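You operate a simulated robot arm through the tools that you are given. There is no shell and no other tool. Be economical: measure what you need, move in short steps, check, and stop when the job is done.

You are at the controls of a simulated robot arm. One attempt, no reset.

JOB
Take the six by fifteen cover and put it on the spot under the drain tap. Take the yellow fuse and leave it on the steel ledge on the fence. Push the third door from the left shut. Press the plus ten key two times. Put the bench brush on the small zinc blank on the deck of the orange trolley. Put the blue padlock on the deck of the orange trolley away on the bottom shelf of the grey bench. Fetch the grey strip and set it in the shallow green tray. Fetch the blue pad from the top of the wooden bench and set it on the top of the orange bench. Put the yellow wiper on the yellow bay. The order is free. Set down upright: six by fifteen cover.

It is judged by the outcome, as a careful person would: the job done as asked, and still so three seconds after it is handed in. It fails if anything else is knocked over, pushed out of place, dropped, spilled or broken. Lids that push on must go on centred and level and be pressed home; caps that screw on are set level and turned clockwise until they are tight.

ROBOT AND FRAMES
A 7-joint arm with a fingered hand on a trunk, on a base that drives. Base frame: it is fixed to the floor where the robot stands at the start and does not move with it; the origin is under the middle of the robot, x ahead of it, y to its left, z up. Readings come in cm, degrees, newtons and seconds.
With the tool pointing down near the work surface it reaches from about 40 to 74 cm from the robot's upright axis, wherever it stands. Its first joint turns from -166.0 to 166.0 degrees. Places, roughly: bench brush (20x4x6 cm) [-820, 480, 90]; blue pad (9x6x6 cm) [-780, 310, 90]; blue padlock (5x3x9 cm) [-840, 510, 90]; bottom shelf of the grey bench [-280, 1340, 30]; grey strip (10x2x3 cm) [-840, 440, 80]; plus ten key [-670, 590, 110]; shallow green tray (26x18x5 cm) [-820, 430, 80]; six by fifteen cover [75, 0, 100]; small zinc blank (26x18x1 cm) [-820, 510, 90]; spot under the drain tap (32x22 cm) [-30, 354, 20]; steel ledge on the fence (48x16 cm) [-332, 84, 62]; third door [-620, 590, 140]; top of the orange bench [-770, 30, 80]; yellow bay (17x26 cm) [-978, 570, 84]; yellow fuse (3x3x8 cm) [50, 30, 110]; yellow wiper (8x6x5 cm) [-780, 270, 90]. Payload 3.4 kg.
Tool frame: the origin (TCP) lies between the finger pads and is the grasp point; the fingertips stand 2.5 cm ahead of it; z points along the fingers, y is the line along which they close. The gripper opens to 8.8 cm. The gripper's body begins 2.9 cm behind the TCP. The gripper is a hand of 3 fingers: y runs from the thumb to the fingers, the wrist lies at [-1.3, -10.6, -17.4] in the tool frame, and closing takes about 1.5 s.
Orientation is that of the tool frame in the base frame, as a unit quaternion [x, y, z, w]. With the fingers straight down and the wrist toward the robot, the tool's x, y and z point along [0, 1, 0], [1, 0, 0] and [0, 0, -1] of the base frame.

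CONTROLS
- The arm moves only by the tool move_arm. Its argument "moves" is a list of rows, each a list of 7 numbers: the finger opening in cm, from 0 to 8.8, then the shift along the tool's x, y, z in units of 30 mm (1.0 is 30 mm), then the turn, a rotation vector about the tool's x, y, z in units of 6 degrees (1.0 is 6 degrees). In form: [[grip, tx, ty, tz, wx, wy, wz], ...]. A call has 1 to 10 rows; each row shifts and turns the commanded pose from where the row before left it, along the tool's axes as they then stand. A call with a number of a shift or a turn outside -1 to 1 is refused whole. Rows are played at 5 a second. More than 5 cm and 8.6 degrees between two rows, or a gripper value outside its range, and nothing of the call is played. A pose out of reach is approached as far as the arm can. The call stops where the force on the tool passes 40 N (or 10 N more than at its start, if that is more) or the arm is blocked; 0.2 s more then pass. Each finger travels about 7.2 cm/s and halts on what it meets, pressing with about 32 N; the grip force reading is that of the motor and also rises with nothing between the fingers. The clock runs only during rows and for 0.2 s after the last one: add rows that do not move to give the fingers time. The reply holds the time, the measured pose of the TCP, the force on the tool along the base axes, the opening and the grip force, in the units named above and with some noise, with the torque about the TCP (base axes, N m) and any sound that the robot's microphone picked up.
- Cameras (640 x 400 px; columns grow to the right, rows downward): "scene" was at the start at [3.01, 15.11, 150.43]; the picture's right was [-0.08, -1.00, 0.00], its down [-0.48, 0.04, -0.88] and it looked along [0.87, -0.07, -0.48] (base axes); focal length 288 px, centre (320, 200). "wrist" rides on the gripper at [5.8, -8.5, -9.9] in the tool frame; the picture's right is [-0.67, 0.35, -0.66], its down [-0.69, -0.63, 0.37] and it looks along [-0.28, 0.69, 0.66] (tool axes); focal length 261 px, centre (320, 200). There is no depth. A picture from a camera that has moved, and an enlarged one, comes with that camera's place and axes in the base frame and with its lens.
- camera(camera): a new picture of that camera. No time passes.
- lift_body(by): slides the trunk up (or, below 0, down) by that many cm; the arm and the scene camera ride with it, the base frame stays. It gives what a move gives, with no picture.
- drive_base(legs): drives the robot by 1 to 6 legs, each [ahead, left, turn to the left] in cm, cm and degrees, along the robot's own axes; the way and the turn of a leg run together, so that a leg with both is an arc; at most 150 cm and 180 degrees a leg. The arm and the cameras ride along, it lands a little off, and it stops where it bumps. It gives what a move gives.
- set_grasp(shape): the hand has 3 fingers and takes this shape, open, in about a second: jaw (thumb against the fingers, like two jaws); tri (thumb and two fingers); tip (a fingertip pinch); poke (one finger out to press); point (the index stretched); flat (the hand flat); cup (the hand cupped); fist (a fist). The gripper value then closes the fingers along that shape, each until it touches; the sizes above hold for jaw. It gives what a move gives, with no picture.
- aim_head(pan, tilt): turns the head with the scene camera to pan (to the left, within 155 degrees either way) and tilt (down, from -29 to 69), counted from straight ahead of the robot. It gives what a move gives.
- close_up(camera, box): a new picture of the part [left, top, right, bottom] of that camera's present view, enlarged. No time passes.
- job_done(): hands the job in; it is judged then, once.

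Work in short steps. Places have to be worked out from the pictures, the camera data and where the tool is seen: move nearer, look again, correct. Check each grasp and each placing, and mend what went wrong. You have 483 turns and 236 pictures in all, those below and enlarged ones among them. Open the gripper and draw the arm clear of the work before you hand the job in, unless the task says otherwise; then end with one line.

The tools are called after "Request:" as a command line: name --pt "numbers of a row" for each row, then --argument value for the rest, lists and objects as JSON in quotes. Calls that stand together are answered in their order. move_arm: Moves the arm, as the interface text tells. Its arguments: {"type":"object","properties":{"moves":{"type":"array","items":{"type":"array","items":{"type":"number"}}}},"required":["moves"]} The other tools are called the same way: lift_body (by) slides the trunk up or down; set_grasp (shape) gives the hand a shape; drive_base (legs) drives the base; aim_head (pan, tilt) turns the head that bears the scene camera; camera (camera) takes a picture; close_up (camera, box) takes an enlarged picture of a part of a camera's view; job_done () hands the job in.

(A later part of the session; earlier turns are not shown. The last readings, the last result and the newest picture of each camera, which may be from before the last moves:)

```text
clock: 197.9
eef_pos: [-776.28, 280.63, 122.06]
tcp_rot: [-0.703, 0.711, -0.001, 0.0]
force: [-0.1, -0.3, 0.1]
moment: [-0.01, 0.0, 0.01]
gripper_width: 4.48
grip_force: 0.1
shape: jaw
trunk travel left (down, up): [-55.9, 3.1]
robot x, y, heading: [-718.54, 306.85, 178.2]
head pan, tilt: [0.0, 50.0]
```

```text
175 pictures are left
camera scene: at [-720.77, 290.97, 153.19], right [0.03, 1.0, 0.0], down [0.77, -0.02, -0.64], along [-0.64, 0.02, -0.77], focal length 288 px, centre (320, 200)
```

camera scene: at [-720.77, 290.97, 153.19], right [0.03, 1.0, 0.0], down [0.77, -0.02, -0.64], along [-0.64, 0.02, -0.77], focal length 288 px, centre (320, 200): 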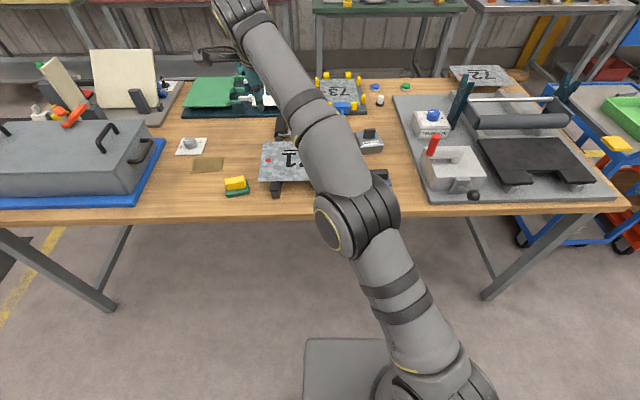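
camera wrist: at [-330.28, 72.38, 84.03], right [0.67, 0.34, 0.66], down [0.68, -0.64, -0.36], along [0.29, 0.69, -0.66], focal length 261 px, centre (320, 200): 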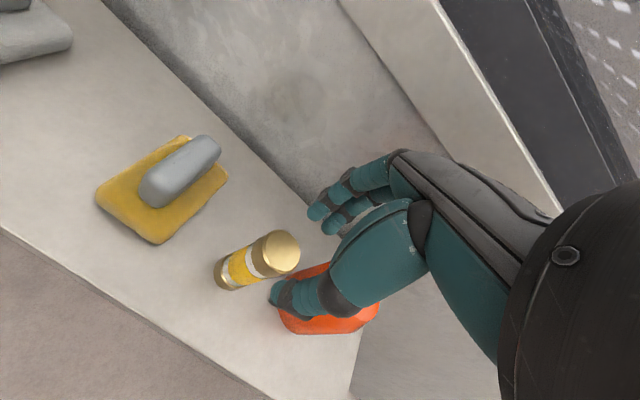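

Move the hand over toward the pad (y≈309) and look with the wrist camera.

Request:
move_arm --pt "8.8 -0.95 0 0 0 0 0" --pt "8.8 -0.95 0 0 0 0 0" --pt "8.8 -0.95 0 0 0 0 0" --pt "8.8 -0.95 0 0 0 0 0" --pt "8.8 -0.95 0 0 0 0 0" --pt "8.8 -0.95 0 0 0 0 0" --pt "8.8 -0.95 0 0 0 0 0" --pt "8.8 -0.95 0 0 0 0 0" --pt "8.8 -0.95 0 0 0 0 0" --pt "8.8 -0.95 0 0 0 0 0"

Request:
lift_body --by -10

Request:
camera --camera "wrist"

Request:
camera --camera "scene"

```text
clock: 200.1
eef_pos: [-775.99, 309.33, 122.12]
tcp_rot: [-0.703, 0.711, 0.0, 0.0]
force: [0.1, 0.4, -0.3]
moment: [0.01, 0.01, -0.01]
gripper_width: 8.75
grip_force: 0.1
shape: jaw
trunk travel left (down, up): [-55.9, 3.1]
robot x, y, heading: [-718.41, 306.64, 178.1]
head pan, tilt: [0.0, 50.0]
```

```text
clock: 201.5
eef_pos: [-775.94, 309.24, 112.17]
tcp_rot: [-0.704, 0.711, 0.0, 0.0]
force: [-0.6, 0.2, -0.3]
moment: [-0.01, -0.01, -0.03]
gripper_width: 8.76
grip_force: 0.1
shape: jaw
trunk travel left (down, up): [-45.9, 13.1]
robot x, y, heading: [-718.59, 306.88, 178.1]
head pan, tilt: [0.0, 50.0]
```

```text
174 pictures are left
camera wrist: at [-767.54, 303.31, 122.11], right [-0.34, 0.67, 0.66], down [0.64, 0.68, -0.37], along [-0.69, 0.29, -0.66], focal length 261 px, centre (320, 200)
```

wrist: 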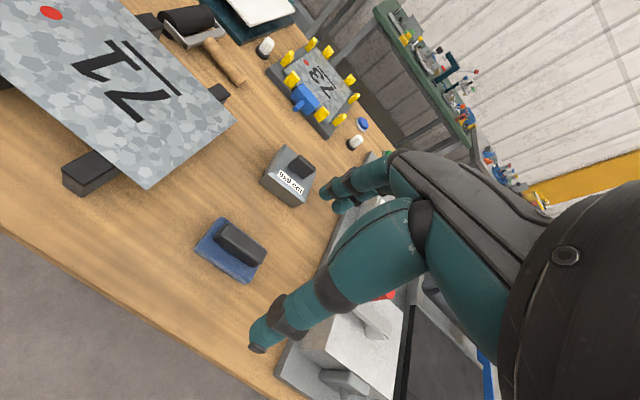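

```text
173 pictures are left
camera scene: at [-720.76, 290.98, 143.19], right [0.03, 1.0, 0.0], down [0.77, -0.03, -0.64], along [-0.64, 0.02, -0.77], focal length 288 px, centre (320, 200)
```

scene: 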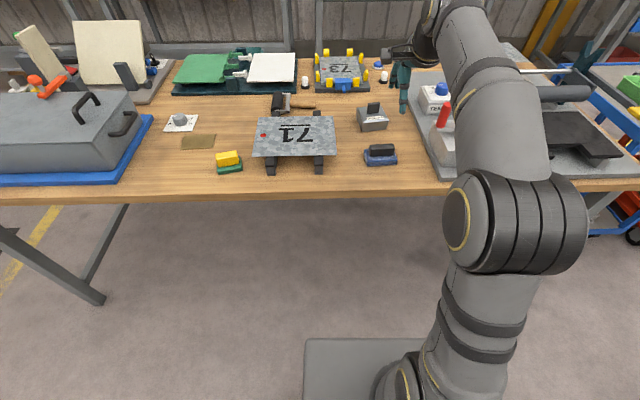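

Pad handle top at (-785.2,310.7,89). Move over it, then lower with the trunk.

Request:
move_arm --pt "8.8 -0.15 0.8 0 0 0 0" --pt "8.8 -0.15 0.8 0 0 0 0" --pt "8.8 -0.15 0.8 0 0 0 0" --pt "8.8 0 0.69 0 0 0 0" --pt "8.8 0 0 0 0 0 0"

Request:
lift_body --by -18

Request:
camera --camera "wrist"

Request:
camera --camera "scene"

```text
clock: 202.7
eef_pos: [-783.9, 310.48, 111.14]
tcp_rot: [-0.703, 0.711, 0.0, 0.0]
force: [1.4, 0.5, 0.1]
moment: [-0.02, 0.04, 0.02]
gripper_width: 8.77
grip_force: 0.0
shape: jaw
out of reach, approached as far as the arm can: row 4
trunk travel left (down, up): [-45.9, 13.1]
robot x, y, heading: [-718.21, 306.8, 178.1]
head pan, tilt: [0.0, 50.0]
```

```text
clock: 204.7
eef_pos: [-783.89, 310.47, 93.24]
tcp_rot: [-0.703, 0.711, 0.0, 0.0]
force: [-0.3, 0.3, 0.2]
moment: [-0.01, -0.01, 0.03]
gripper_width: 8.77
grip_force: 0.0
shape: jaw
trunk travel left (down, up): [-27.9, 31.1]
robot x, y, heading: [-718.17, 306.9, 178.1]
head pan, tilt: [0.0, 50.0]
```

```text
172 pictures are left
camera wrist: at [-775.46, 304.55, 103.18], right [-0.34, 0.67, 0.66], down [0.64, 0.68, -0.37], along [-0.69, 0.29, -0.66], focal length 261 px, centre (320, 200)
```

wrist: 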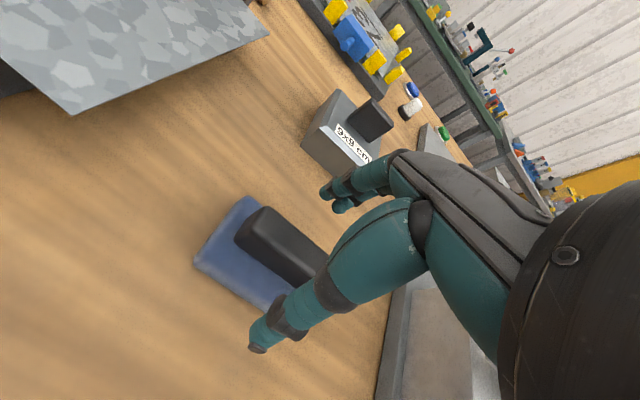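

```text
171 pictures are left
camera scene: at [-720.77, 290.98, 125.19], right [0.03, 1.0, 0.0], down [0.77, -0.03, -0.64], along [-0.64, 0.02, -0.77], focal length 288 px, centre (320, 200)
```

scene: 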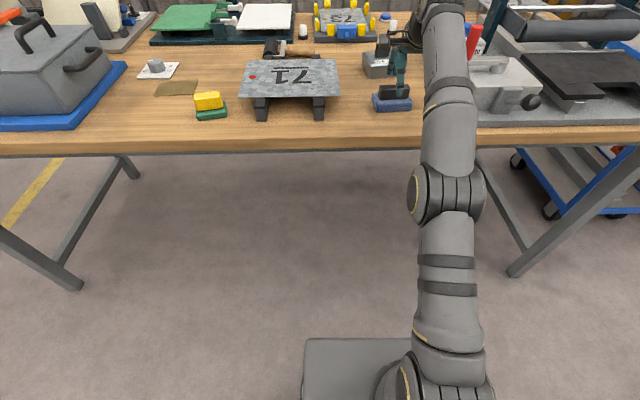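

Matches prediction. Lower the arm 3 cm (also brings it within reach) and read.

Request:
move_arm --pt "8.8 0 0 0.7 0 0 0" --pt "8.8 0 0 0.5 0 0 0" --pt "8.8 0 0 0 0 0 0"

```text
clock: 205.5
eef_pos: [-783.81, 310.55, 89.47]
tcp_rot: [-0.704, 0.711, 0.0, 0.001]
force: [0.2, 0.8, 0.5]
moment: [-0.04, -0.03, -0.04]
gripper_width: 8.75
grip_force: 0.1
shape: jaw
trunk travel left (down, up): [-27.9, 31.1]
robot x, y, heading: [-718.44, 306.89, 178.1]
head pan, tilt: [0.0, 50.0]
```

Request:
move_arm --pt "8.8 0 0.46 0 0 0 0" --pt "8.8 0 0 0.4 0 0 0" --pt "8.8 0 0 0 0 0 0"

Request:
camera --camera "wrist"

```text
clock: 206.3
eef_pos: [-785.26, 310.52, 88.49]
tcp_rot: [-0.704, 0.71, 0.0, 0.0]
force: [0.5, -0.3, 0.1]
moment: [-0.01, 0.02, 0.01]
gripper_width: 8.76
grip_force: 0.0
shape: jaw
trunk travel left (down, up): [-27.9, 31.1]
robot x, y, heading: [-718.19, 306.86, 178.1]
head pan, tilt: [0.0, 50.0]
```

```text
170 pictures are left
camera wrist: at [-776.86, 304.62, 98.34], right [-0.34, 0.67, 0.66], down [0.64, 0.68, -0.37], along [-0.69, 0.29, -0.66], focal length 261 px, centre (320, 200)
```

wrist: 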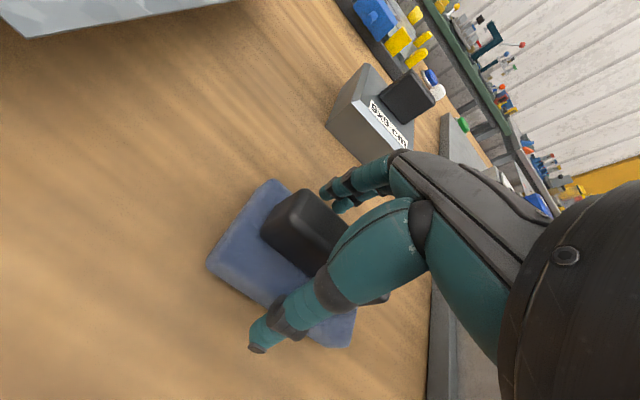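

Handle lies between thumb and fingers. Close and lift by trunk.

Request:
move_arm --pt "6 0 0 0 0 0 0" --pt "4 0 0 0 0 0 0" --pt "2 0 0 0 0 0 0" --pt "0 0 0 0 0 0 0" --pt "0 0 0 0 0 0 0" --pt "0 0 0 0 0 0 0" --pt "0 0 0 0 0 0 0"

Request:
lift_body --by 20

Request:
camera --camera "wrist"

```text
clock: 207.9
eef_pos: [-785.23, 310.5, 88.39]
tcp_rot: [-0.704, 0.711, -0.001, 0.0]
force: [-0.2, 0.4, 0.3]
moment: [-0.01, -0.01, 0.01]
gripper_width: 5.36
grip_force: 32.1
shape: jaw
trunk travel left (down, up): [-27.9, 31.1]
robot x, y, heading: [-718.85, 307.13, 178.1]
head pan, tilt: [0.0, 50.0]
```

```text
clock: 210.0
eef_pos: [-785.32, 310.48, 108.43]
tcp_rot: [-0.703, 0.711, 0.0, 0.0]
force: [-0.1, 0.4, -0.7]
moment: [0.02, -0.02, -0.01]
gripper_width: 5.37
grip_force: 32.4
shape: jaw
trunk travel left (down, up): [-47.9, 11.1]
robot x, y, heading: [-718.65, 306.89, 178.3]
head pan, tilt: [0.0, 50.0]
```

```text
169 pictures are left
camera wrist: at [-776.87, 304.62, 118.34], right [-0.34, 0.67, 0.66], down [0.64, 0.68, -0.37], along [-0.69, 0.29, -0.66], focal length 261 px, centre (320, 200)
```

wrist: 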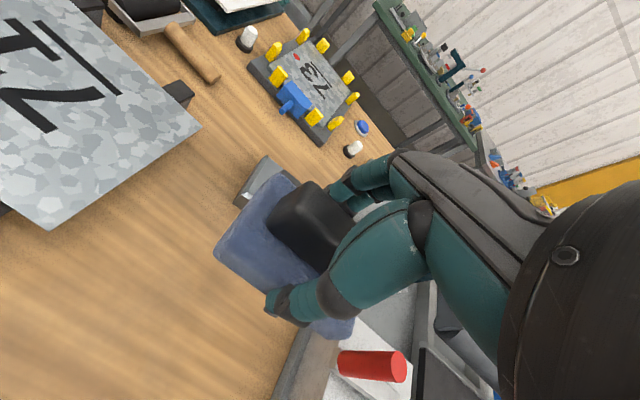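

Held (fingers grip the pad body, 5.4 cm). Back off, turn towards the orange bench and approach to look.

Request:
drive_base --legs '[[-35, 0, 0], [0, 0, 91], [140, 0, 0]]'

Request:
aim_head --pan -30 --tilt 35

Request:
camera --camera "scene"

```text
clock: 222.7
eef_pos: [-686.5, 101.04, 108.48]
tcp_rot: [1.0, 0.009, 0.0, 0.0]
force: [0.0, -0.3, -0.2]
moment: [-0.03, 0.0, 0.0]
gripper_width: 5.34
grip_force: 31.6
shape: jaw
trunk travel left (down, up): [-47.9, 11.1]
robot x, y, heading: [-684.33, 168.08, -90.2]
head pan, tilt: [0.0, 50.0]
```

```text
clock: 223.6
eef_pos: [-686.54, 101.18, 108.34]
tcp_rot: [1.0, 0.008, 0.001, 0.0]
force: [0.9, 0.7, -0.3]
moment: [0.02, 0.01, 0.02]
gripper_width: 5.34
grip_force: 32.0
shape: jaw
trunk travel left (down, up): [-47.9, 11.1]
robot x, y, heading: [-684.42, 168.16, -90.3]
head pan, tilt: [-30.0, 35.0]
```

```text
168 pictures are left
camera scene: at [-673.26, 166.26, 147.36], right [-0.86, 0.5, 0.0], down [0.29, 0.5, -0.82], along [-0.41, -0.71, -0.57], focal length 288 px, centre (320, 200)
```

scene: 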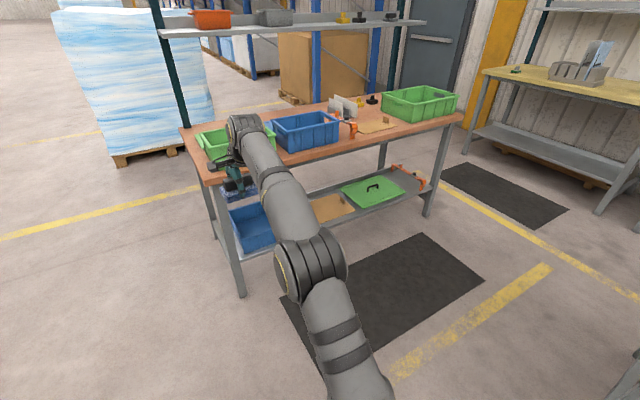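

Shift right along the bench (–x) to its middle and look straight at it.

Request:
drive_base --legs '[[0, -72, 0], [20, 0, 0]]'

Request:
aim_head --pan 0 --tilt 40

Request:
camera --camera "scene"

```text
clock: 228.7
eef_pos: [-759.14, 81.5, 108.25]
tcp_rot: [1.0, 0.004, 0.0, 0.0]
force: [-0.2, -0.2, 0.4]
moment: [0.0, -0.03, 0.0]
gripper_width: 5.32
grip_force: 31.9
shape: jaw
trunk travel left (down, up): [-47.9, 11.1]
robot x, y, heading: [-756.63, 148.49, -90.6]
head pan, tilt: [-30.0, 35.0]
```

```text
clock: 229.7
eef_pos: [-759.23, 81.45, 108.37]
tcp_rot: [1.0, 0.004, 0.0, -0.001]
force: [-0.3, -0.4, -0.6]
moment: [-0.02, -0.03, 0.03]
gripper_width: 5.35
grip_force: 31.8
shape: jaw
trunk travel left (down, up): [-47.9, 11.1]
robot x, y, heading: [-756.44, 148.38, -90.9]
head pan, tilt: [0.0, 40.0]
```

```text
167 pictures are left
camera scene: at [-741.05, 145.57, 146.61], right [-1.0, 0.01, 0.0], down [0.01, 0.64, -0.77], along [-0.01, -0.77, -0.64], focal length 288 px, centre (320, 200)
```

scene: 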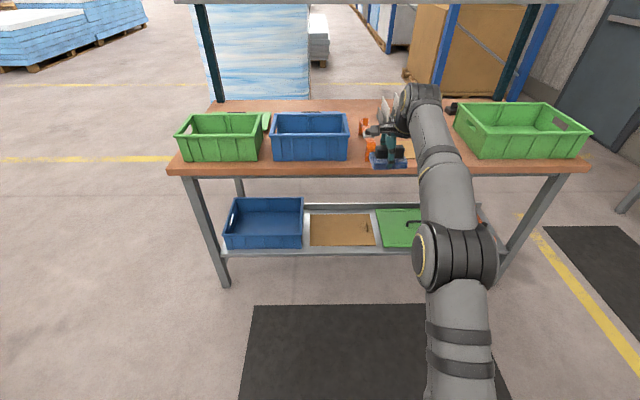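

Request:
camera --camera "wrist"

Request:
close_up --camera "scene" --box '[260, 70, 500, 200]'

```text
166 pictures are left
camera wrist: at [-753.57, 89.94, 118.34], right [-0.67, -0.35, 0.66], down [-0.69, 0.62, -0.37], along [-0.28, -0.7, -0.66], focal length 261 px, centre (320, 200)
```

wrist: 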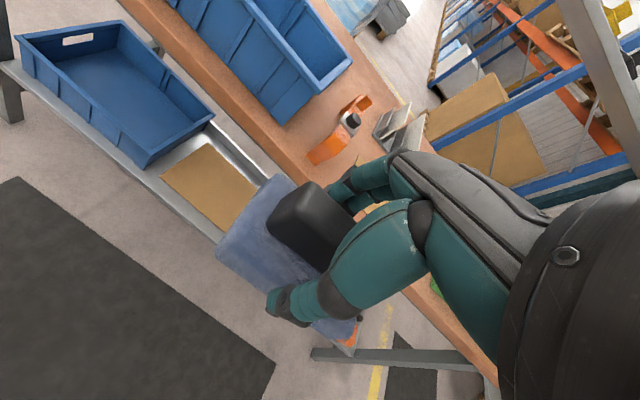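

```text
2.67 times, centred on (380, 135) of scene
camera zoom: at [-741.05, 145.57, 146.61], right [-1.0, 0.01, 0.0], down [0.01, 0.64, -0.77], along [-0.01, -0.77, -0.64], focal length 769 px, centre (160, 373)
```

zoom: 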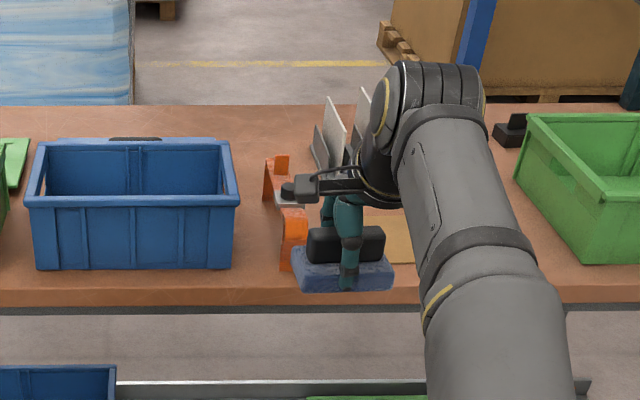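

I move the hand aside (+x, above the blue box, well clear) to see the middle of the bench.

Request:
move_arm --pt "0 0.9 -0.3 0 0 0 0" --pt "0 0.9 -0.3 0 0 0 0" --pt "0 0.9 -0.3 0 0 0 0" --pt "0 0.9 -0.3 0 0 0 0" --pt "0 0.9 -0.3 0 0 0 0" --pt "0 0.9 0 0 0 0 0" --pt "0 0.9 0 0 0 0 0" --pt "0 0.9 0 0 0 0 0" --pt "0 0.9 0 0 0 0 0" --pt "0 0.9 0 0 0 0 0"

Request:
aim_head --pan -15 --tilt 40

Request:
camera --camera "scene"

```text
clock: 231.9
eef_pos: [-732.13, 86.09, 108.21]
tcp_rot: [1.0, 0.004, 0.0, 0.0]
force: [0.8, 0.2, -0.7]
moment: [0.02, -0.02, -0.03]
gripper_width: 5.31
grip_force: 32.3
shape: jaw
trunk travel left (down, up): [-47.9, 11.1]
robot x, y, heading: [-756.78, 148.19, -90.8]
head pan, tilt: [0.0, 40.0]
```

```text
clock: 232.7
eef_pos: [-732.36, 86.18, 108.25]
tcp_rot: [1.0, 0.004, 0.0, 0.0]
force: [-0.4, 0.0, -1.4]
moment: [0.0, 0.01, 0.01]
gripper_width: 5.3
grip_force: 32.4
shape: jaw
trunk travel left (down, up): [-47.9, 11.1]
robot x, y, heading: [-756.95, 148.12, -90.9]
head pan, tilt: [-15.0, 40.0]
```

```text
164 pictures are left
camera scene: at [-743.22, 145.89, 146.6], right [-0.96, 0.27, 0.0], down [0.17, 0.62, -0.77], along [-0.21, -0.74, -0.64], focal length 288 px, centre (320, 200)
```

scene: 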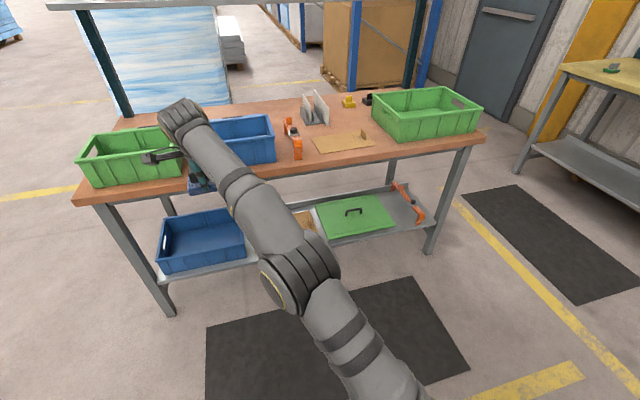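

Request:
close_up --camera "scene" --box '[260, 75, 500, 195]'

```text
2.67 times, centred on (380, 135) of scene
camera zoom: at [-743.22, 145.89, 146.6], right [-0.96, 0.27, 0.0], down [0.17, 0.62, -0.77], along [-0.21, -0.74, -0.64], focal length 769 px, centre (160, 373)
```

zoom: 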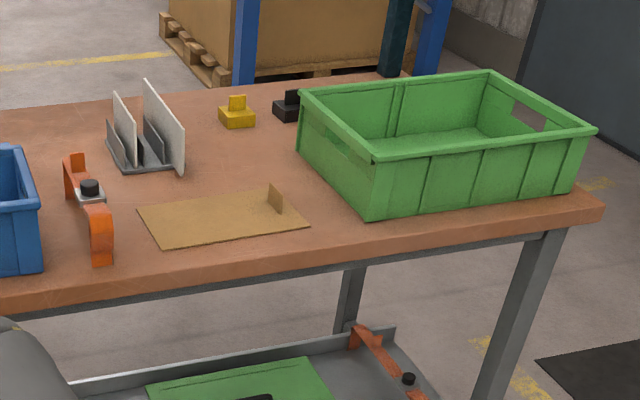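

Usable clear patch: behind the brown board at about (-795,22), between the plate rack (x≈-783) and the green box (x≈-807). Bench z≈84. Shift right and ahead, keeping the hand high.

Request:
drive_base --legs '[[0, -38, 0], [40, 0, 0.8]]'

Request:
move_arm --pt "0 -0.85 0 0 0 0 0" --pt "0 -0.85 0 0 0 0 0" --pt "0 -0.85 0 0 0 0 0" --pt "0 -0.85 0 0 0 0 0" --pt "0 -0.85 0 0 0 0 0" --pt "0 -0.85 0 0 0 0 0" --pt "0 -0.85 0 0 0 0 0" --pt "0 -0.85 0 0 0 0 0" --pt "0 0 0 0 0 0 0"

Request:
aim_head --pan 0 --tilt 45

Request:
camera --camera "scene"

Request:
camera --camera "wrist"

```text
clock: 237.1
eef_pos: [-770.42, 46.99, 108.31]
tcp_rot: [1.0, 0.006, 0.0, 0.001]
force: [-0.5, 0.1, -0.7]
moment: [0.0, 0.01, 0.03]
gripper_width: 5.31
grip_force: 31.9
shape: jaw
trunk travel left (down, up): [-47.9, 11.1]
robot x, y, heading: [-795.51, 109.13, -90.0]
head pan, tilt: [-15.0, 40.0]
```

```text
clock: 239.1
eef_pos: [-790.87, 46.9, 108.37]
tcp_rot: [1.0, 0.006, 0.001, 0.0]
force: [0.7, -0.4, 0.0]
moment: [0.01, 0.01, -0.01]
gripper_width: 5.27
grip_force: 31.9
shape: jaw
trunk travel left (down, up): [-47.9, 11.1]
robot x, y, heading: [-795.05, 109.04, -90.5]
head pan, tilt: [-15.0, 40.0]
```

```text
clock: 239.9
eef_pos: [-790.85, 46.87, 108.24]
tcp_rot: [1.0, 0.007, -0.001, 0.0]
force: [0.6, -1.0, -0.2]
moment: [0.02, -0.01, 0.05]
gripper_width: 5.32
grip_force: 32.0
shape: jaw
trunk travel left (down, up): [-47.9, 11.1]
robot x, y, heading: [-795.02, 109.45, -90.6]
head pan, tilt: [0.0, 45.0]
```

```text
162 pictures are left
camera scene: at [-779.47, 106.96, 145.88], right [-1.0, 0.01, 0.0], down [0.01, 0.71, -0.71], along [-0.01, -0.71, -0.71], focal length 288 px, centre (320, 200)
```

scene: 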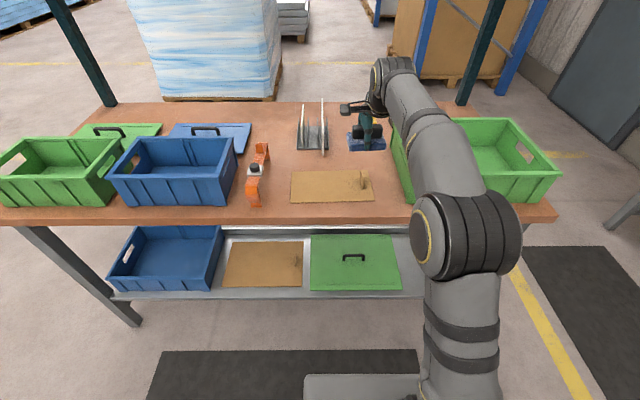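

```text
161 pictures are left
camera wrist: at [-785.14, 55.31, 118.34], right [-0.66, -0.36, 0.66], down [-0.69, 0.62, -0.37], along [-0.28, -0.7, -0.66], focal length 261 px, centre (320, 200)
```

wrist: 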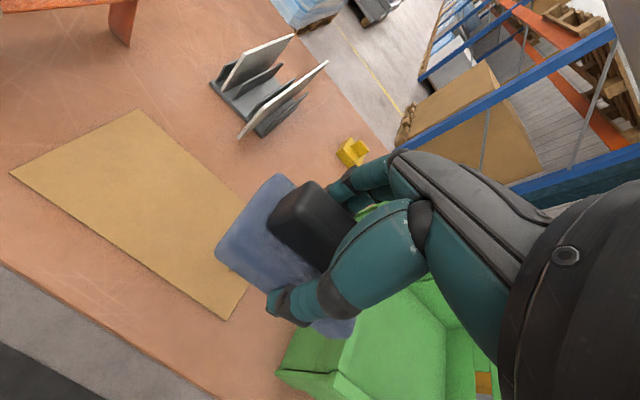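

Clear patch confirmed. Drive 18 cm ahead and adjust hand to (-795.5, 21).

Request:
drive_base --legs '[[17, 0, 0.5]]'

Request:
lift_body --by -6

Request:
move_arm --pt "0 -0.5 0.5 0 0 0 0" --pt "0 -0.5 0.5 0 0 0 0" --pt "0 -0.5 0.5 0 0 0 0" --pt "0 0 0 0 0 0 0"

```text
clock: 241.4
eef_pos: [-790.58, 29.75, 108.48]
tcp_rot: [1.0, 0.011, 0.0, -0.001]
force: [-0.6, 0.5, -0.6]
moment: [0.01, -0.03, 0.01]
gripper_width: 5.3
grip_force: 31.6
shape: jaw
trunk travel left (down, up): [-47.9, 11.1]
robot x, y, heading: [-794.8, 92.2, -90.1]
head pan, tilt: [0.0, 45.0]
```

```text
clock: 242.4
eef_pos: [-790.54, 29.83, 102.4]
tcp_rot: [1.0, 0.01, 0.0, 0.0]
force: [-1.0, -0.8, -0.4]
moment: [0.01, 0.01, 0.03]
gripper_width: 5.3
grip_force: 31.8
shape: jaw
trunk travel left (down, up): [-41.9, 17.1]
robot x, y, heading: [-795.27, 92.22, -90.2]
head pan, tilt: [0.0, 45.0]
```

```text
clock: 243.4
eef_pos: [-794.91, 25.08, 102.28]
tcp_rot: [1.0, 0.01, 0.0, 0.0]
force: [0.3, 0.2, -0.7]
moment: [-0.05, -0.01, -0.05]
gripper_width: 5.31
grip_force: 31.8
shape: jaw
trunk travel left (down, up): [-41.9, 17.1]
robot x, y, heading: [-795.26, 91.95, -90.0]
head pan, tilt: [0.0, 45.0]
```

Request:
move_arm --pt "0 -0.1 0.4 0.5 0 0 0" --pt "0 0 0.4 0.5 0 0 0" --pt "0 0 0.4 0.3 0 0 0" --pt "0 0 0 0 0 0 0"

Request:
camera --camera "scene"

Request:
camera --camera "wrist"

```text
clock: 244.4
eef_pos: [-795.02, 22.16, 98.23]
tcp_rot: [1.0, 0.011, 0.0, -0.001]
force: [0.4, -0.6, -0.6]
moment: [0.03, 0.0, 0.01]
gripper_width: 5.32
grip_force: 31.7
shape: jaw
out of reach, approached as far as the arm can: row 3
trunk travel left (down, up): [-41.9, 17.1]
robot x, y, heading: [-795.43, 92.23, -90.1]
head pan, tilt: [0.0, 45.0]
```

```text
160 pictures are left
camera scene: at [-779.53, 90.02, 139.88], right [-1.0, 0.0, 0.0], down [0.0, 0.71, -0.71], along [0.0, -0.71, -0.71], focal length 288 px, centre (320, 200)
```

scene: 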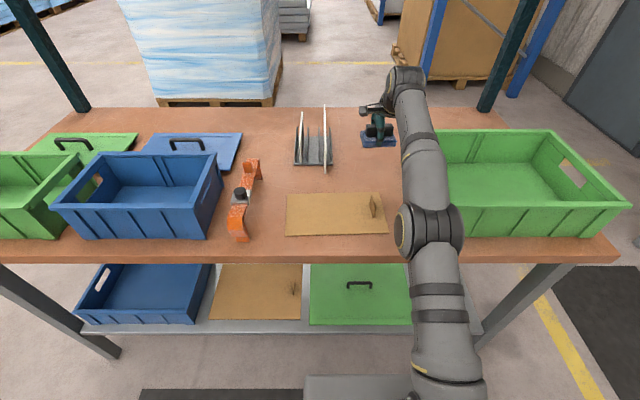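

```text
159 pictures are left
camera wrist: at [-789.51, 30.73, 108.08], right [-0.66, -0.36, 0.66], down [-0.7, 0.62, -0.36], along [-0.27, -0.7, -0.66], focal length 261 px, centre (320, 200)
```

wrist: 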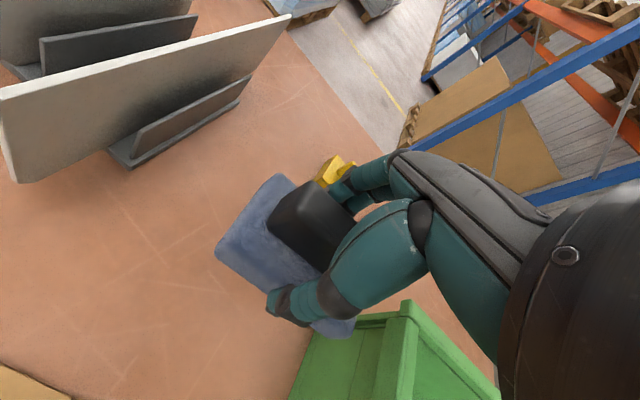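

Pad is above the clear patch. Lower 7 cm by trunk, then fine steps.

Request:
lift_body --by -7

Request:
camera --camera "wrist"

Request:
move_arm --pt "0 0 0 0.2 0 0 0" --pt "0 0 0 0 0 0 0"

```text
clock: 245.4
eef_pos: [-795.23, 22.16, 91.18]
tcp_rot: [1.0, 0.01, 0.001, 0.0]
force: [-0.5, -1.1, 0.1]
moment: [0.03, -0.02, -0.01]
gripper_width: 5.3
grip_force: 31.4
shape: jaw
trunk travel left (down, up): [-34.9, 24.1]
robot x, y, heading: [-795.54, 92.21, -90.2]
head pan, tilt: [0.0, 45.0]
```

```text
158 pictures are left
camera wrist: at [-789.52, 30.74, 101.11], right [-0.66, -0.36, 0.66], down [-0.7, 0.62, -0.37], along [-0.27, -0.7, -0.66], focal length 261 px, centre (320, 200)
```

wrist: 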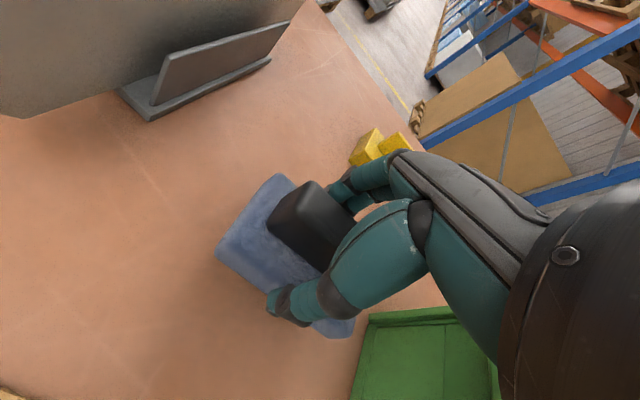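

```text
clock: 246.1
eef_pos: [-795.17, 22.19, 90.6]
tcp_rot: [1.0, 0.01, 0.001, 0.0]
force: [-0.6, 0.1, -0.5]
moment: [0.01, 0.02, 0.06]
gripper_width: 5.29
grip_force: 32.2
shape: jaw
trunk travel left (down, up): [-34.9, 24.1]
robot x, y, heading: [-795.41, 92.36, -90.2]
head pan, tilt: [0.0, 45.0]
```

Request:
move_arm --pt "0 0 0 0.15 0 0 0" --pt "0 0 0 0.15 0 0 0" --pt "0 0 0 0 0 0 0"

Request:
move_arm --pt "0 0 0 0.12 0 0 0" --pt "0 0 0 0 0 0 0"

Request:
move_arm --pt "0 0 0 0.12 0 0 0" --pt "0 0 0 0 0 0 0"

```text
clock: 246.8
eef_pos: [-795.05, 22.27, 89.8]
tcp_rot: [1.0, 0.01, -0.001, 0.0]
force: [0.1, -0.2, -0.8]
moment: [-0.01, 0.01, 0.05]
gripper_width: 5.25
grip_force: 32.1
shape: jaw
trunk travel left (down, up): [-34.9, 24.1]
robot x, y, heading: [-795.28, 92.58, -90.1]
head pan, tilt: [0.0, 45.0]
```

```text
clock: 247.4
eef_pos: [-795.1, 22.1, 89.39]
tcp_rot: [1.0, 0.01, 0.0, 0.0]
force: [-0.4, -0.8, -0.2]
moment: [0.0, 0.03, 0.01]
gripper_width: 5.28
grip_force: 31.9
shape: jaw
trunk travel left (down, up): [-34.9, 24.1]
robot x, y, heading: [-795.05, 92.2, -90.1]
head pan, tilt: [0.0, 45.0]
```

```text
clock: 248.1
eef_pos: [-795.19, 22.16, 88.92]
tcp_rot: [1.0, 0.011, 0.0, 0.0]
force: [0.4, 0.8, 0.2]
moment: [0.0, -0.01, 0.0]
gripper_width: 5.31
grip_force: 31.8
shape: jaw
trunk travel left (down, up): [-34.9, 24.1]
robot x, y, heading: [-795.17, 92.1, -90.0]
head pan, tilt: [0.0, 45.0]
```

Request:
move_arm --pt "0 0 0 0.12 0 0 0" --pt "0 0 0 0 0 0 0"

Request:
move_arm --pt "0 0 0 0.12 0 0 0" --pt "0 0 0 0 0 0 0"

Request:
close_up --camera "scene" --box '[280, 70, 440, 190]'

```text
clock: 248.7
eef_pos: [-795.15, 22.19, 88.57]
tcp_rot: [1.0, 0.01, 0.0, 0.0]
force: [-0.4, -0.1, -0.9]
moment: [-0.02, 0.0, -0.01]
gripper_width: 5.28
grip_force: 31.7
shape: jaw
trunk travel left (down, up): [-34.9, 24.1]
robot x, y, heading: [-795.07, 92.32, -90.1]
head pan, tilt: [0.0, 45.0]
```

```text
clock: 249.2
eef_pos: [-795.24, 22.23, 88.37]
tcp_rot: [1.0, 0.011, 0.0, 0.001]
force: [-0.7, -2.2, 5.4]
moment: [-0.06, 0.02, 0.0]
gripper_width: 5.3
grip_force: 31.9
shape: jaw
trunk travel left (down, up): [-34.9, 24.1]
robot x, y, heading: [-795.43, 92.3, -90.2]
head pan, tilt: [0.0, 45.0]
```

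```text
3.33 times, centred on (360, 130) of scene
camera zoom: at [-779.54, 90.08, 132.89], right [-1.0, 0.0, 0.0], down [0.0, 0.71, -0.71], along [0.0, -0.71, -0.71], focal length 962 px, centre (187, 433)
```

zoom: 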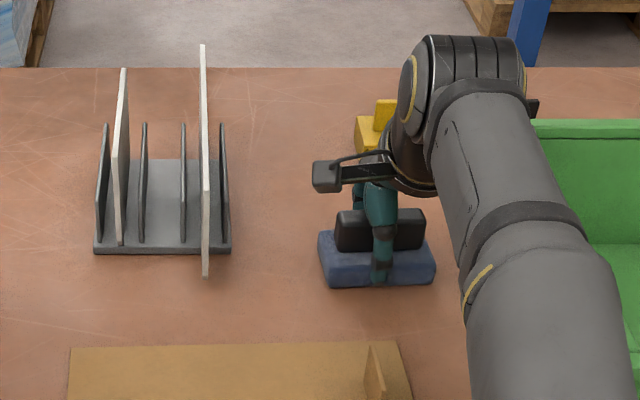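

Contact at z 88.4. Open to ~8 and raise via trunk.

Request:
move_arm --pt "5.8 0 0 0 0 0 0" --pt "6.5 0 0 0 0 0 0" --pt "7.5 0 0 0 0 0 0" --pt "8 0 0 0 0 0 0"

Request:
lift_body --by 18

Request:
close_up --camera "scene" --box '[280, 70, 440, 190]'

Request:
camera --camera "wrist"

```text
clock: 250.2
eef_pos: [-795.07, 22.15, 88.17]
tcp_rot: [1.0, 0.011, 0.0, -0.001]
force: [-0.4, 0.3, -0.4]
moment: [-0.01, 0.03, 0.0]
gripper_width: 7.99
grip_force: 0.1
shape: jaw
trunk travel left (down, up): [-34.9, 24.1]
robot x, y, heading: [-795.3, 92.21, -90.0]
head pan, tilt: [0.0, 45.0]
```

```text
clock: 252.2
eef_pos: [-795.12, 22.18, 106.16]
tcp_rot: [1.0, 0.011, 0.0, -0.001]
force: [-0.1, -0.1, -1.0]
moment: [0.02, 0.03, 0.0]
gripper_width: 7.98
grip_force: 0.1
shape: jaw
trunk travel left (down, up): [-52.9, 6.1]
robot x, y, heading: [-795.51, 91.87, -90.1]
head pan, tilt: [0.0, 45.0]
```

```text
3.33 times, centred on (360, 130) of scene
camera zoom: at [-779.53, 90.03, 150.87], right [-1.0, 0.0, 0.0], down [0.0, 0.71, -0.71], along [0.0, -0.71, -0.71], focal length 962 px, centre (187, 433)
```

zoom: 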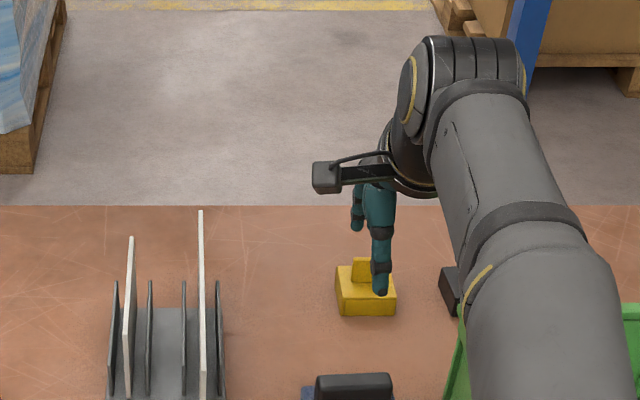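

```text
155 pictures are left
camera wrist: at [-789.52, 30.74, 116.12], right [-0.66, -0.36, 0.66], down [-0.7, 0.62, -0.37], along [-0.27, -0.7, -0.66], focal length 261 px, centre (320, 200)
```

wrist: 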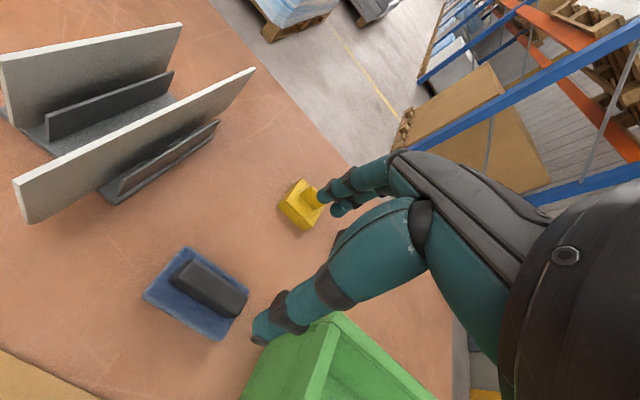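

Blue pad is placed on the orange bench. Now back out and go round to the wooden bench for the yellow wiper.

Request:
drive_base --legs '[[-45, 0, 0], [0, 105, 0], [0, 0, -90], [0, -130, 0], [25, 0, 0]]'

Request:
camera --camera "scene"

Request:
camera --camera "wrist"

```text
clock: 271.3
eef_pos: [-786.09, 265.56, 106.23]
tcp_rot: [0.715, -0.699, 0.001, -0.001]
force: [0.2, 0.6, -0.3]
moment: [0.03, -0.01, -0.02]
gripper_width: 7.98
grip_force: 0.0
shape: jaw
trunk travel left (down, up): [-52.9, 6.1]
robot x, y, heading: [-715.92, 265.98, -180.1]
head pan, tilt: [0.0, 45.0]
```

```text
154 pictures are left
camera scene: at [-718.19, 250.08, 150.88], right [0.0, 1.0, 0.0], down [0.71, 0.0, -0.71], along [-0.71, 0.0, -0.71], focal length 288 px, centre (320, 200)
```

scene: 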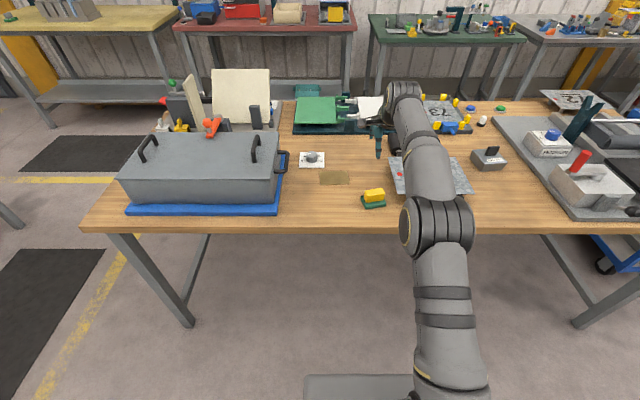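

```text
153 pictures are left
camera wrist: at [-777.4, 259.86, 116.1], right [-0.36, 0.66, 0.66], down [0.61, 0.7, -0.36], along [-0.7, 0.27, -0.66], focal length 261 px, centre (320, 200)
```

wrist: 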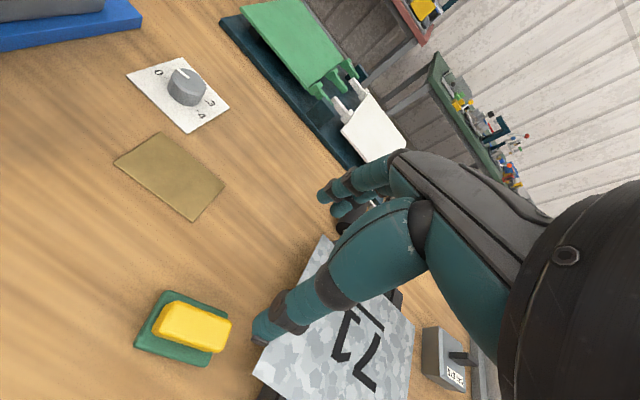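

Wiper handle top at ≈(-782.6,266.4,89), yawed ~5°. Rotate, align and lower by trunk.

Request:
move_arm --pt "8.8 0 0 0 0 0 -0.73" --pt "8.8 -0.08 -0.6 0 0 0 0" --pt "8.8 -0.08 -0.59 0 0 0 0" --pt "8.8 0 0 0 0 0 0"

Request:
lift_body --by -12

Request:
camera --camera "wrist"

Request:
close_up --camera "scene" --box '[300, 100, 460, 220]'

```text
clock: 272.3
eef_pos: [-782.42, 266.31, 106.24]
tcp_rot: [0.741, -0.671, 0.0, 0.0]
force: [0.3, 1.0, -0.3]
moment: [-0.01, -0.01, -0.01]
gripper_width: 8.74
grip_force: 0.2
shape: jaw
trunk travel left (down, up): [-52.9, 6.1]
robot x, y, heading: [-716.13, 266.03, -179.8]
head pan, tilt: [0.0, 45.0]
```

```text
clock: 273.8
eef_pos: [-782.6, 266.35, 94.23]
tcp_rot: [0.741, -0.671, 0.0, 0.001]
force: [0.6, 0.3, 0.1]
moment: [-0.01, -0.02, 0.01]
gripper_width: 8.77
grip_force: 0.1
shape: jaw
trunk travel left (down, up): [-40.9, 18.1]
robot x, y, heading: [-716.29, 266.1, -179.9]
head pan, tilt: [0.0, 45.0]
```

```text
152 pictures are left
camera wrist: at [-773.47, 261.43, 104.14], right [-0.41, 0.63, 0.66], down [0.56, 0.74, -0.37], along [-0.72, 0.21, -0.66], focal length 261 px, centre (320, 200)
```

wrist: 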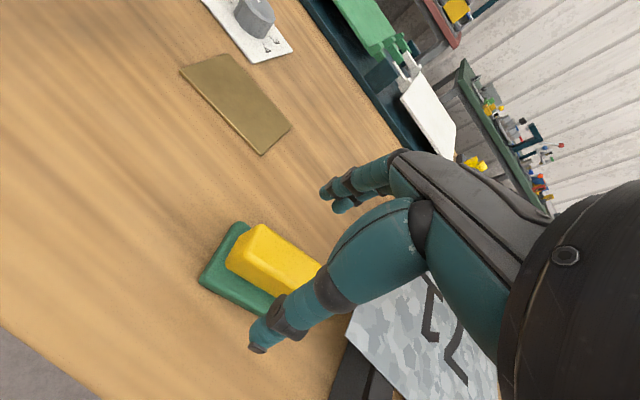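

```text
3.33 times, centred on (380, 160) of scene
camera zoom: at [-718.11, 250.08, 138.88], right [0.0, 1.0, 0.0], down [0.71, 0.0, -0.71], along [-0.71, 0.0, -0.71], focal length 962 px, centre (120, 333)
```

zoom: 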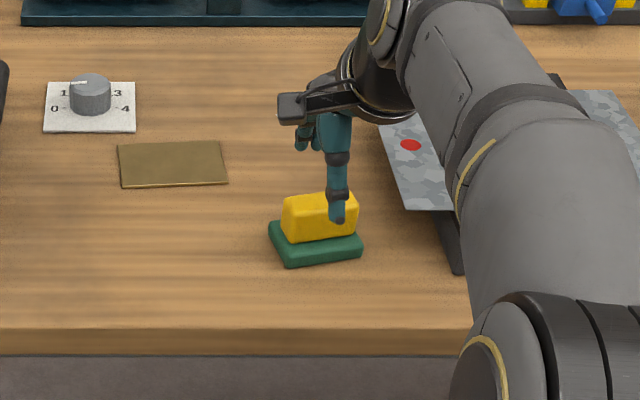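

Aligned. Lower 6.5 cm and grip.

Request:
lift_body --by -6.6

Request:
move_arm --pt "6 0 0 0 0 0 0" --pt "4 0 0 0 0 0 0" --pt "2 0 0 0 0 0 0" --pt "0 0 0 0 0 0 0" --pt "0 0 0 0 0 0 0" --pt "0 0 0 0 0 0 0" --pt "0 0 0 0 0 0 0"

Request:
lift_body --by 20

Request:
camera --camera "wrist"

```text
clock: 274.9
eef_pos: [-782.47, 266.35, 87.67]
tcp_rot: [0.742, -0.67, 0.001, -0.001]
force: [0.8, -0.1, -0.3]
moment: [0.01, 0.02, 0.02]
gripper_width: 8.77
grip_force: 0.0
shape: jaw
trunk travel left (down, up): [-34.3, 24.7]
robot x, y, heading: [-716.48, 265.71, -179.8]
head pan, tilt: [0.0, 45.0]
```

```text
clock: 276.4
eef_pos: [-782.47, 266.43, 87.63]
tcp_rot: [0.741, -0.671, 0.0, 0.0]
force: [-1.1, 0.5, 1.0]
moment: [0.01, 0.06, 0.03]
gripper_width: 4.61
grip_force: 32.1
shape: jaw
trunk travel left (down, up): [-34.3, 24.7]
robot x, y, heading: [-715.97, 265.86, -179.9]
head pan, tilt: [0.0, 45.0]
```

```text
clock: 278.6
eef_pos: [-782.58, 266.38, 107.56]
tcp_rot: [0.741, -0.671, 0.0, 0.0]
force: [-0.1, 0.8, -0.9]
moment: [-0.03, -0.01, 0.02]
gripper_width: 4.6
grip_force: 32.2
shape: jaw
trunk travel left (down, up): [-54.3, 4.7]
robot x, y, heading: [-716.07, 266.08, -180.0]
head pan, tilt: [0.0, 45.0]
```

```text
150 pictures are left
camera wrist: at [-773.49, 261.42, 117.53], right [-0.41, 0.63, 0.66], down [0.56, 0.75, -0.37], along [-0.72, 0.21, -0.66], focal length 261 px, centre (320, 200)
```

wrist: 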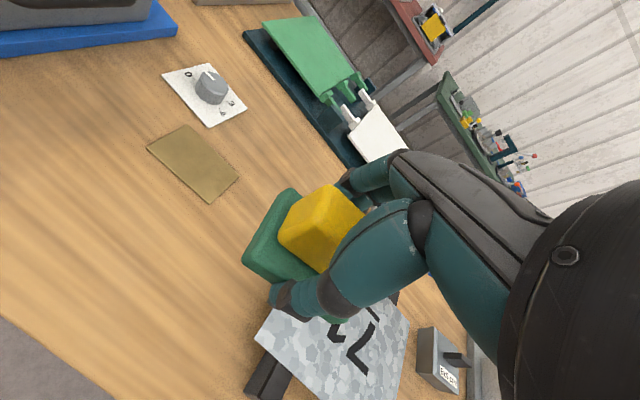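

Held. Retract the hand, back off and travel along the aisle toward the trolleys and the bay.

Request:
move_arm --pt "0 0 -0.9 0 0 0 0" --pt "0 0 -0.9 0 0 0 0" --pt "0 0 -0.9 0 0 0 0" --pt "0 0 -0.9 0 0 0 0" --pt "0 0 -0.9 0 0 0 0" --pt "0 0 -0.9 0 0 0 0"

Request:
drive_base --legs '[[-22, 0, 0], [0, -140, 0], [0, -30, 0]]'

Request:
aim_head --pan -25 --tilt 25

Request:
camera --camera "scene"

Request:
aim_head --pan 15 --tilt 40

Request:
camera --camera "scene"

```text
clock: 280.0
eef_pos: [-766.17, 268.05, 107.71]
tcp_rot: [0.742, -0.671, 0.0, 0.0]
force: [0.4, 0.2, -0.6]
moment: [-0.01, 0.02, 0.01]
gripper_width: 4.58
grip_force: 32.0
shape: jaw
trunk travel left (down, up): [-54.3, 4.7]
robot x, y, heading: [-715.84, 265.94, -179.7]
head pan, tilt: [0.0, 45.0]
```

```text
clock: 289.9
eef_pos: [-746.5, 434.77, 107.61]
tcp_rot: [0.75, -0.661, -0.001, 0.0]
force: [-0.3, -0.2, -1.5]
moment: [-0.02, -0.03, 0.02]
gripper_width: 4.58
grip_force: 32.0
shape: jaw
trunk travel left (down, up): [-54.3, 4.7]
robot x, y, heading: [-696.26, 433.71, -178.4]
head pan, tilt: [0.0, 45.0]
```

```text
clock: 290.7
eef_pos: [-746.34, 434.72, 107.63]
tcp_rot: [0.75, -0.661, -0.001, 0.0]
force: [-0.2, 0.4, -0.1]
moment: [0.0, -0.03, -0.01]
gripper_width: 4.61
grip_force: 32.0
shape: jaw
trunk travel left (down, up): [-54.3, 4.7]
robot x, y, heading: [-696.38, 434.17, -178.6]
head pan, tilt: [-25.0, 25.0]
```

```text
149 pictures are left
camera scene: at [-698.15, 421.93, 155.33], right [0.4, 0.92, 0.0], down [0.39, -0.17, -0.91], along [-0.83, 0.36, -0.42], focal length 288 px, centre (320, 200)
```

scene: 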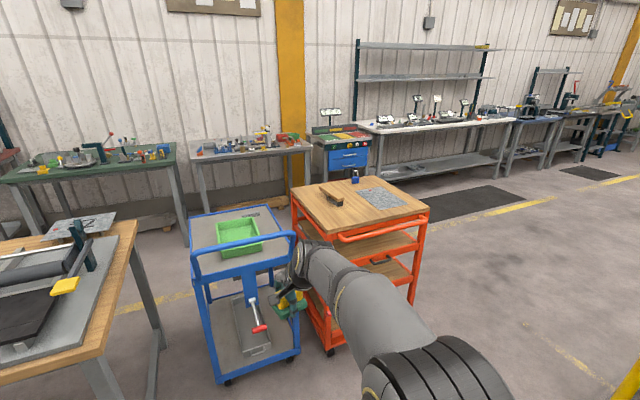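

```text
clock: 291.8
eef_pos: [-746.41, 434.68, 107.64]
tcp_rot: [0.75, -0.661, -0.001, 0.0]
force: [0.8, 0.2, -1.1]
moment: [-0.01, 0.02, -0.01]
gripper_width: 4.58
grip_force: 32.2
shape: jaw
trunk travel left (down, up): [-54.3, 4.7]
robot x, y, heading: [-695.9, 433.89, -178.1]
head pan, tilt: [15.0, 40.0]
```

```text
148 pictures are left
camera scene: at [-697.84, 415.86, 153.01], right [-0.28, 0.96, 0.0], down [0.62, 0.18, -0.77], along [-0.73, -0.22, -0.64], focal length 288 px, centre (320, 200)
```

scene: 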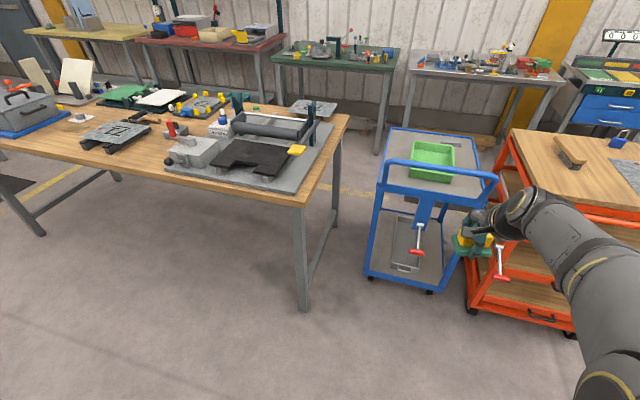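

Orange trolley deck: x -797..-855, y 465..527; bay workstation front at x≈-960. I go north past the trolley at x≈-722 to y≈575.

Request:
drive_base --legs '[[26, 0, -1.5], [0, -142, 0]]'

Request:
aim_head --pan 0 --tilt 25

Request:
camera --camera "scene"

```text
clock: 299.1
eef_pos: [-771.19, 562.08, 107.62]
tcp_rot: [-0.683, 0.731, 0.0, 0.0]
force: [-0.1, 0.3, -0.6]
moment: [-0.01, 0.02, 0.01]
gripper_width: 4.59
grip_force: 32.3
shape: jaw
trunk travel left (down, up): [-54.3, 4.7]
robot x, y, heading: [-722.06, 552.16, 170.4]
head pan, tilt: [15.0, 40.0]
stopped in leg 2: the robot was blocked; the commanded pose is now the measured one
```

```text
clock: 299.9
eef_pos: [-771.21, 562.27, 107.65]
tcp_rot: [-0.682, 0.731, 0.0, 0.0]
force: [0.5, -0.5, -0.7]
moment: [-0.06, 0.03, 0.0]
gripper_width: 4.61
grip_force: 32.4
shape: jaw
trunk travel left (down, up): [-54.3, 4.7]
robot x, y, heading: [-722.09, 551.78, 170.2]
head pan, tilt: [0.0, 25.0]
```

```text
147 pictures are left
camera scene: at [-727.92, 536.68, 155.33], right [0.17, 0.99, 0.0], down [0.42, -0.07, -0.91], along [-0.89, 0.15, -0.42], focal length 288 px, centre (320, 200)
```

scene: 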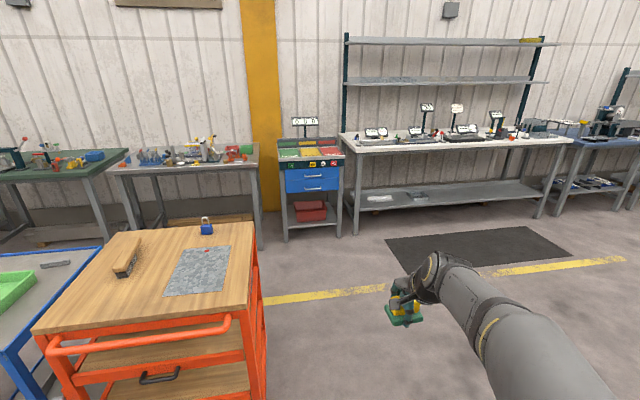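

Blocked by something on my right/rear; look there before moving.

Request:
aim_head --pan -105 --tilt 45

Request:
camera --camera "scene"

```text
clock: 301.7
eef_pos: [-771.14, 562.15, 107.71]
tcp_rot: [-0.682, 0.731, 0.001, 0.0]
force: [0.4, -0.9, -0.5]
moment: [0.0, 0.0, 0.0]
gripper_width: 4.58
grip_force: 31.5
shape: jaw
trunk travel left (down, up): [-54.3, 4.7]
robot x, y, heading: [-721.92, 551.94, 170.4]
head pan, tilt: [-105.0, 45.0]
```

```text
146 pictures are left
camera scene: at [-715.45, 542.53, 152.28], right [0.91, -0.42, 0.0], down [-0.3, -0.64, -0.71], along [0.3, 0.64, -0.71], focal length 288 px, centre (320, 200)
```

scene: 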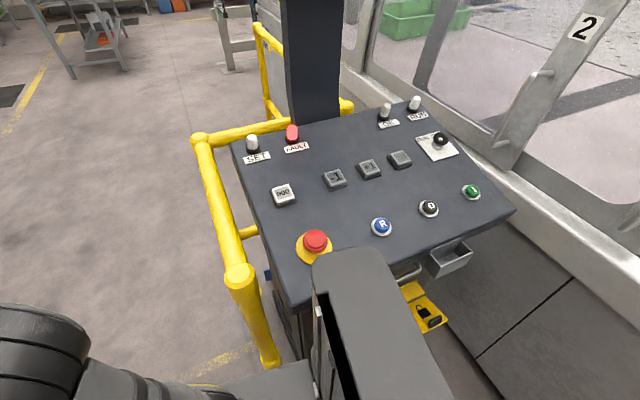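

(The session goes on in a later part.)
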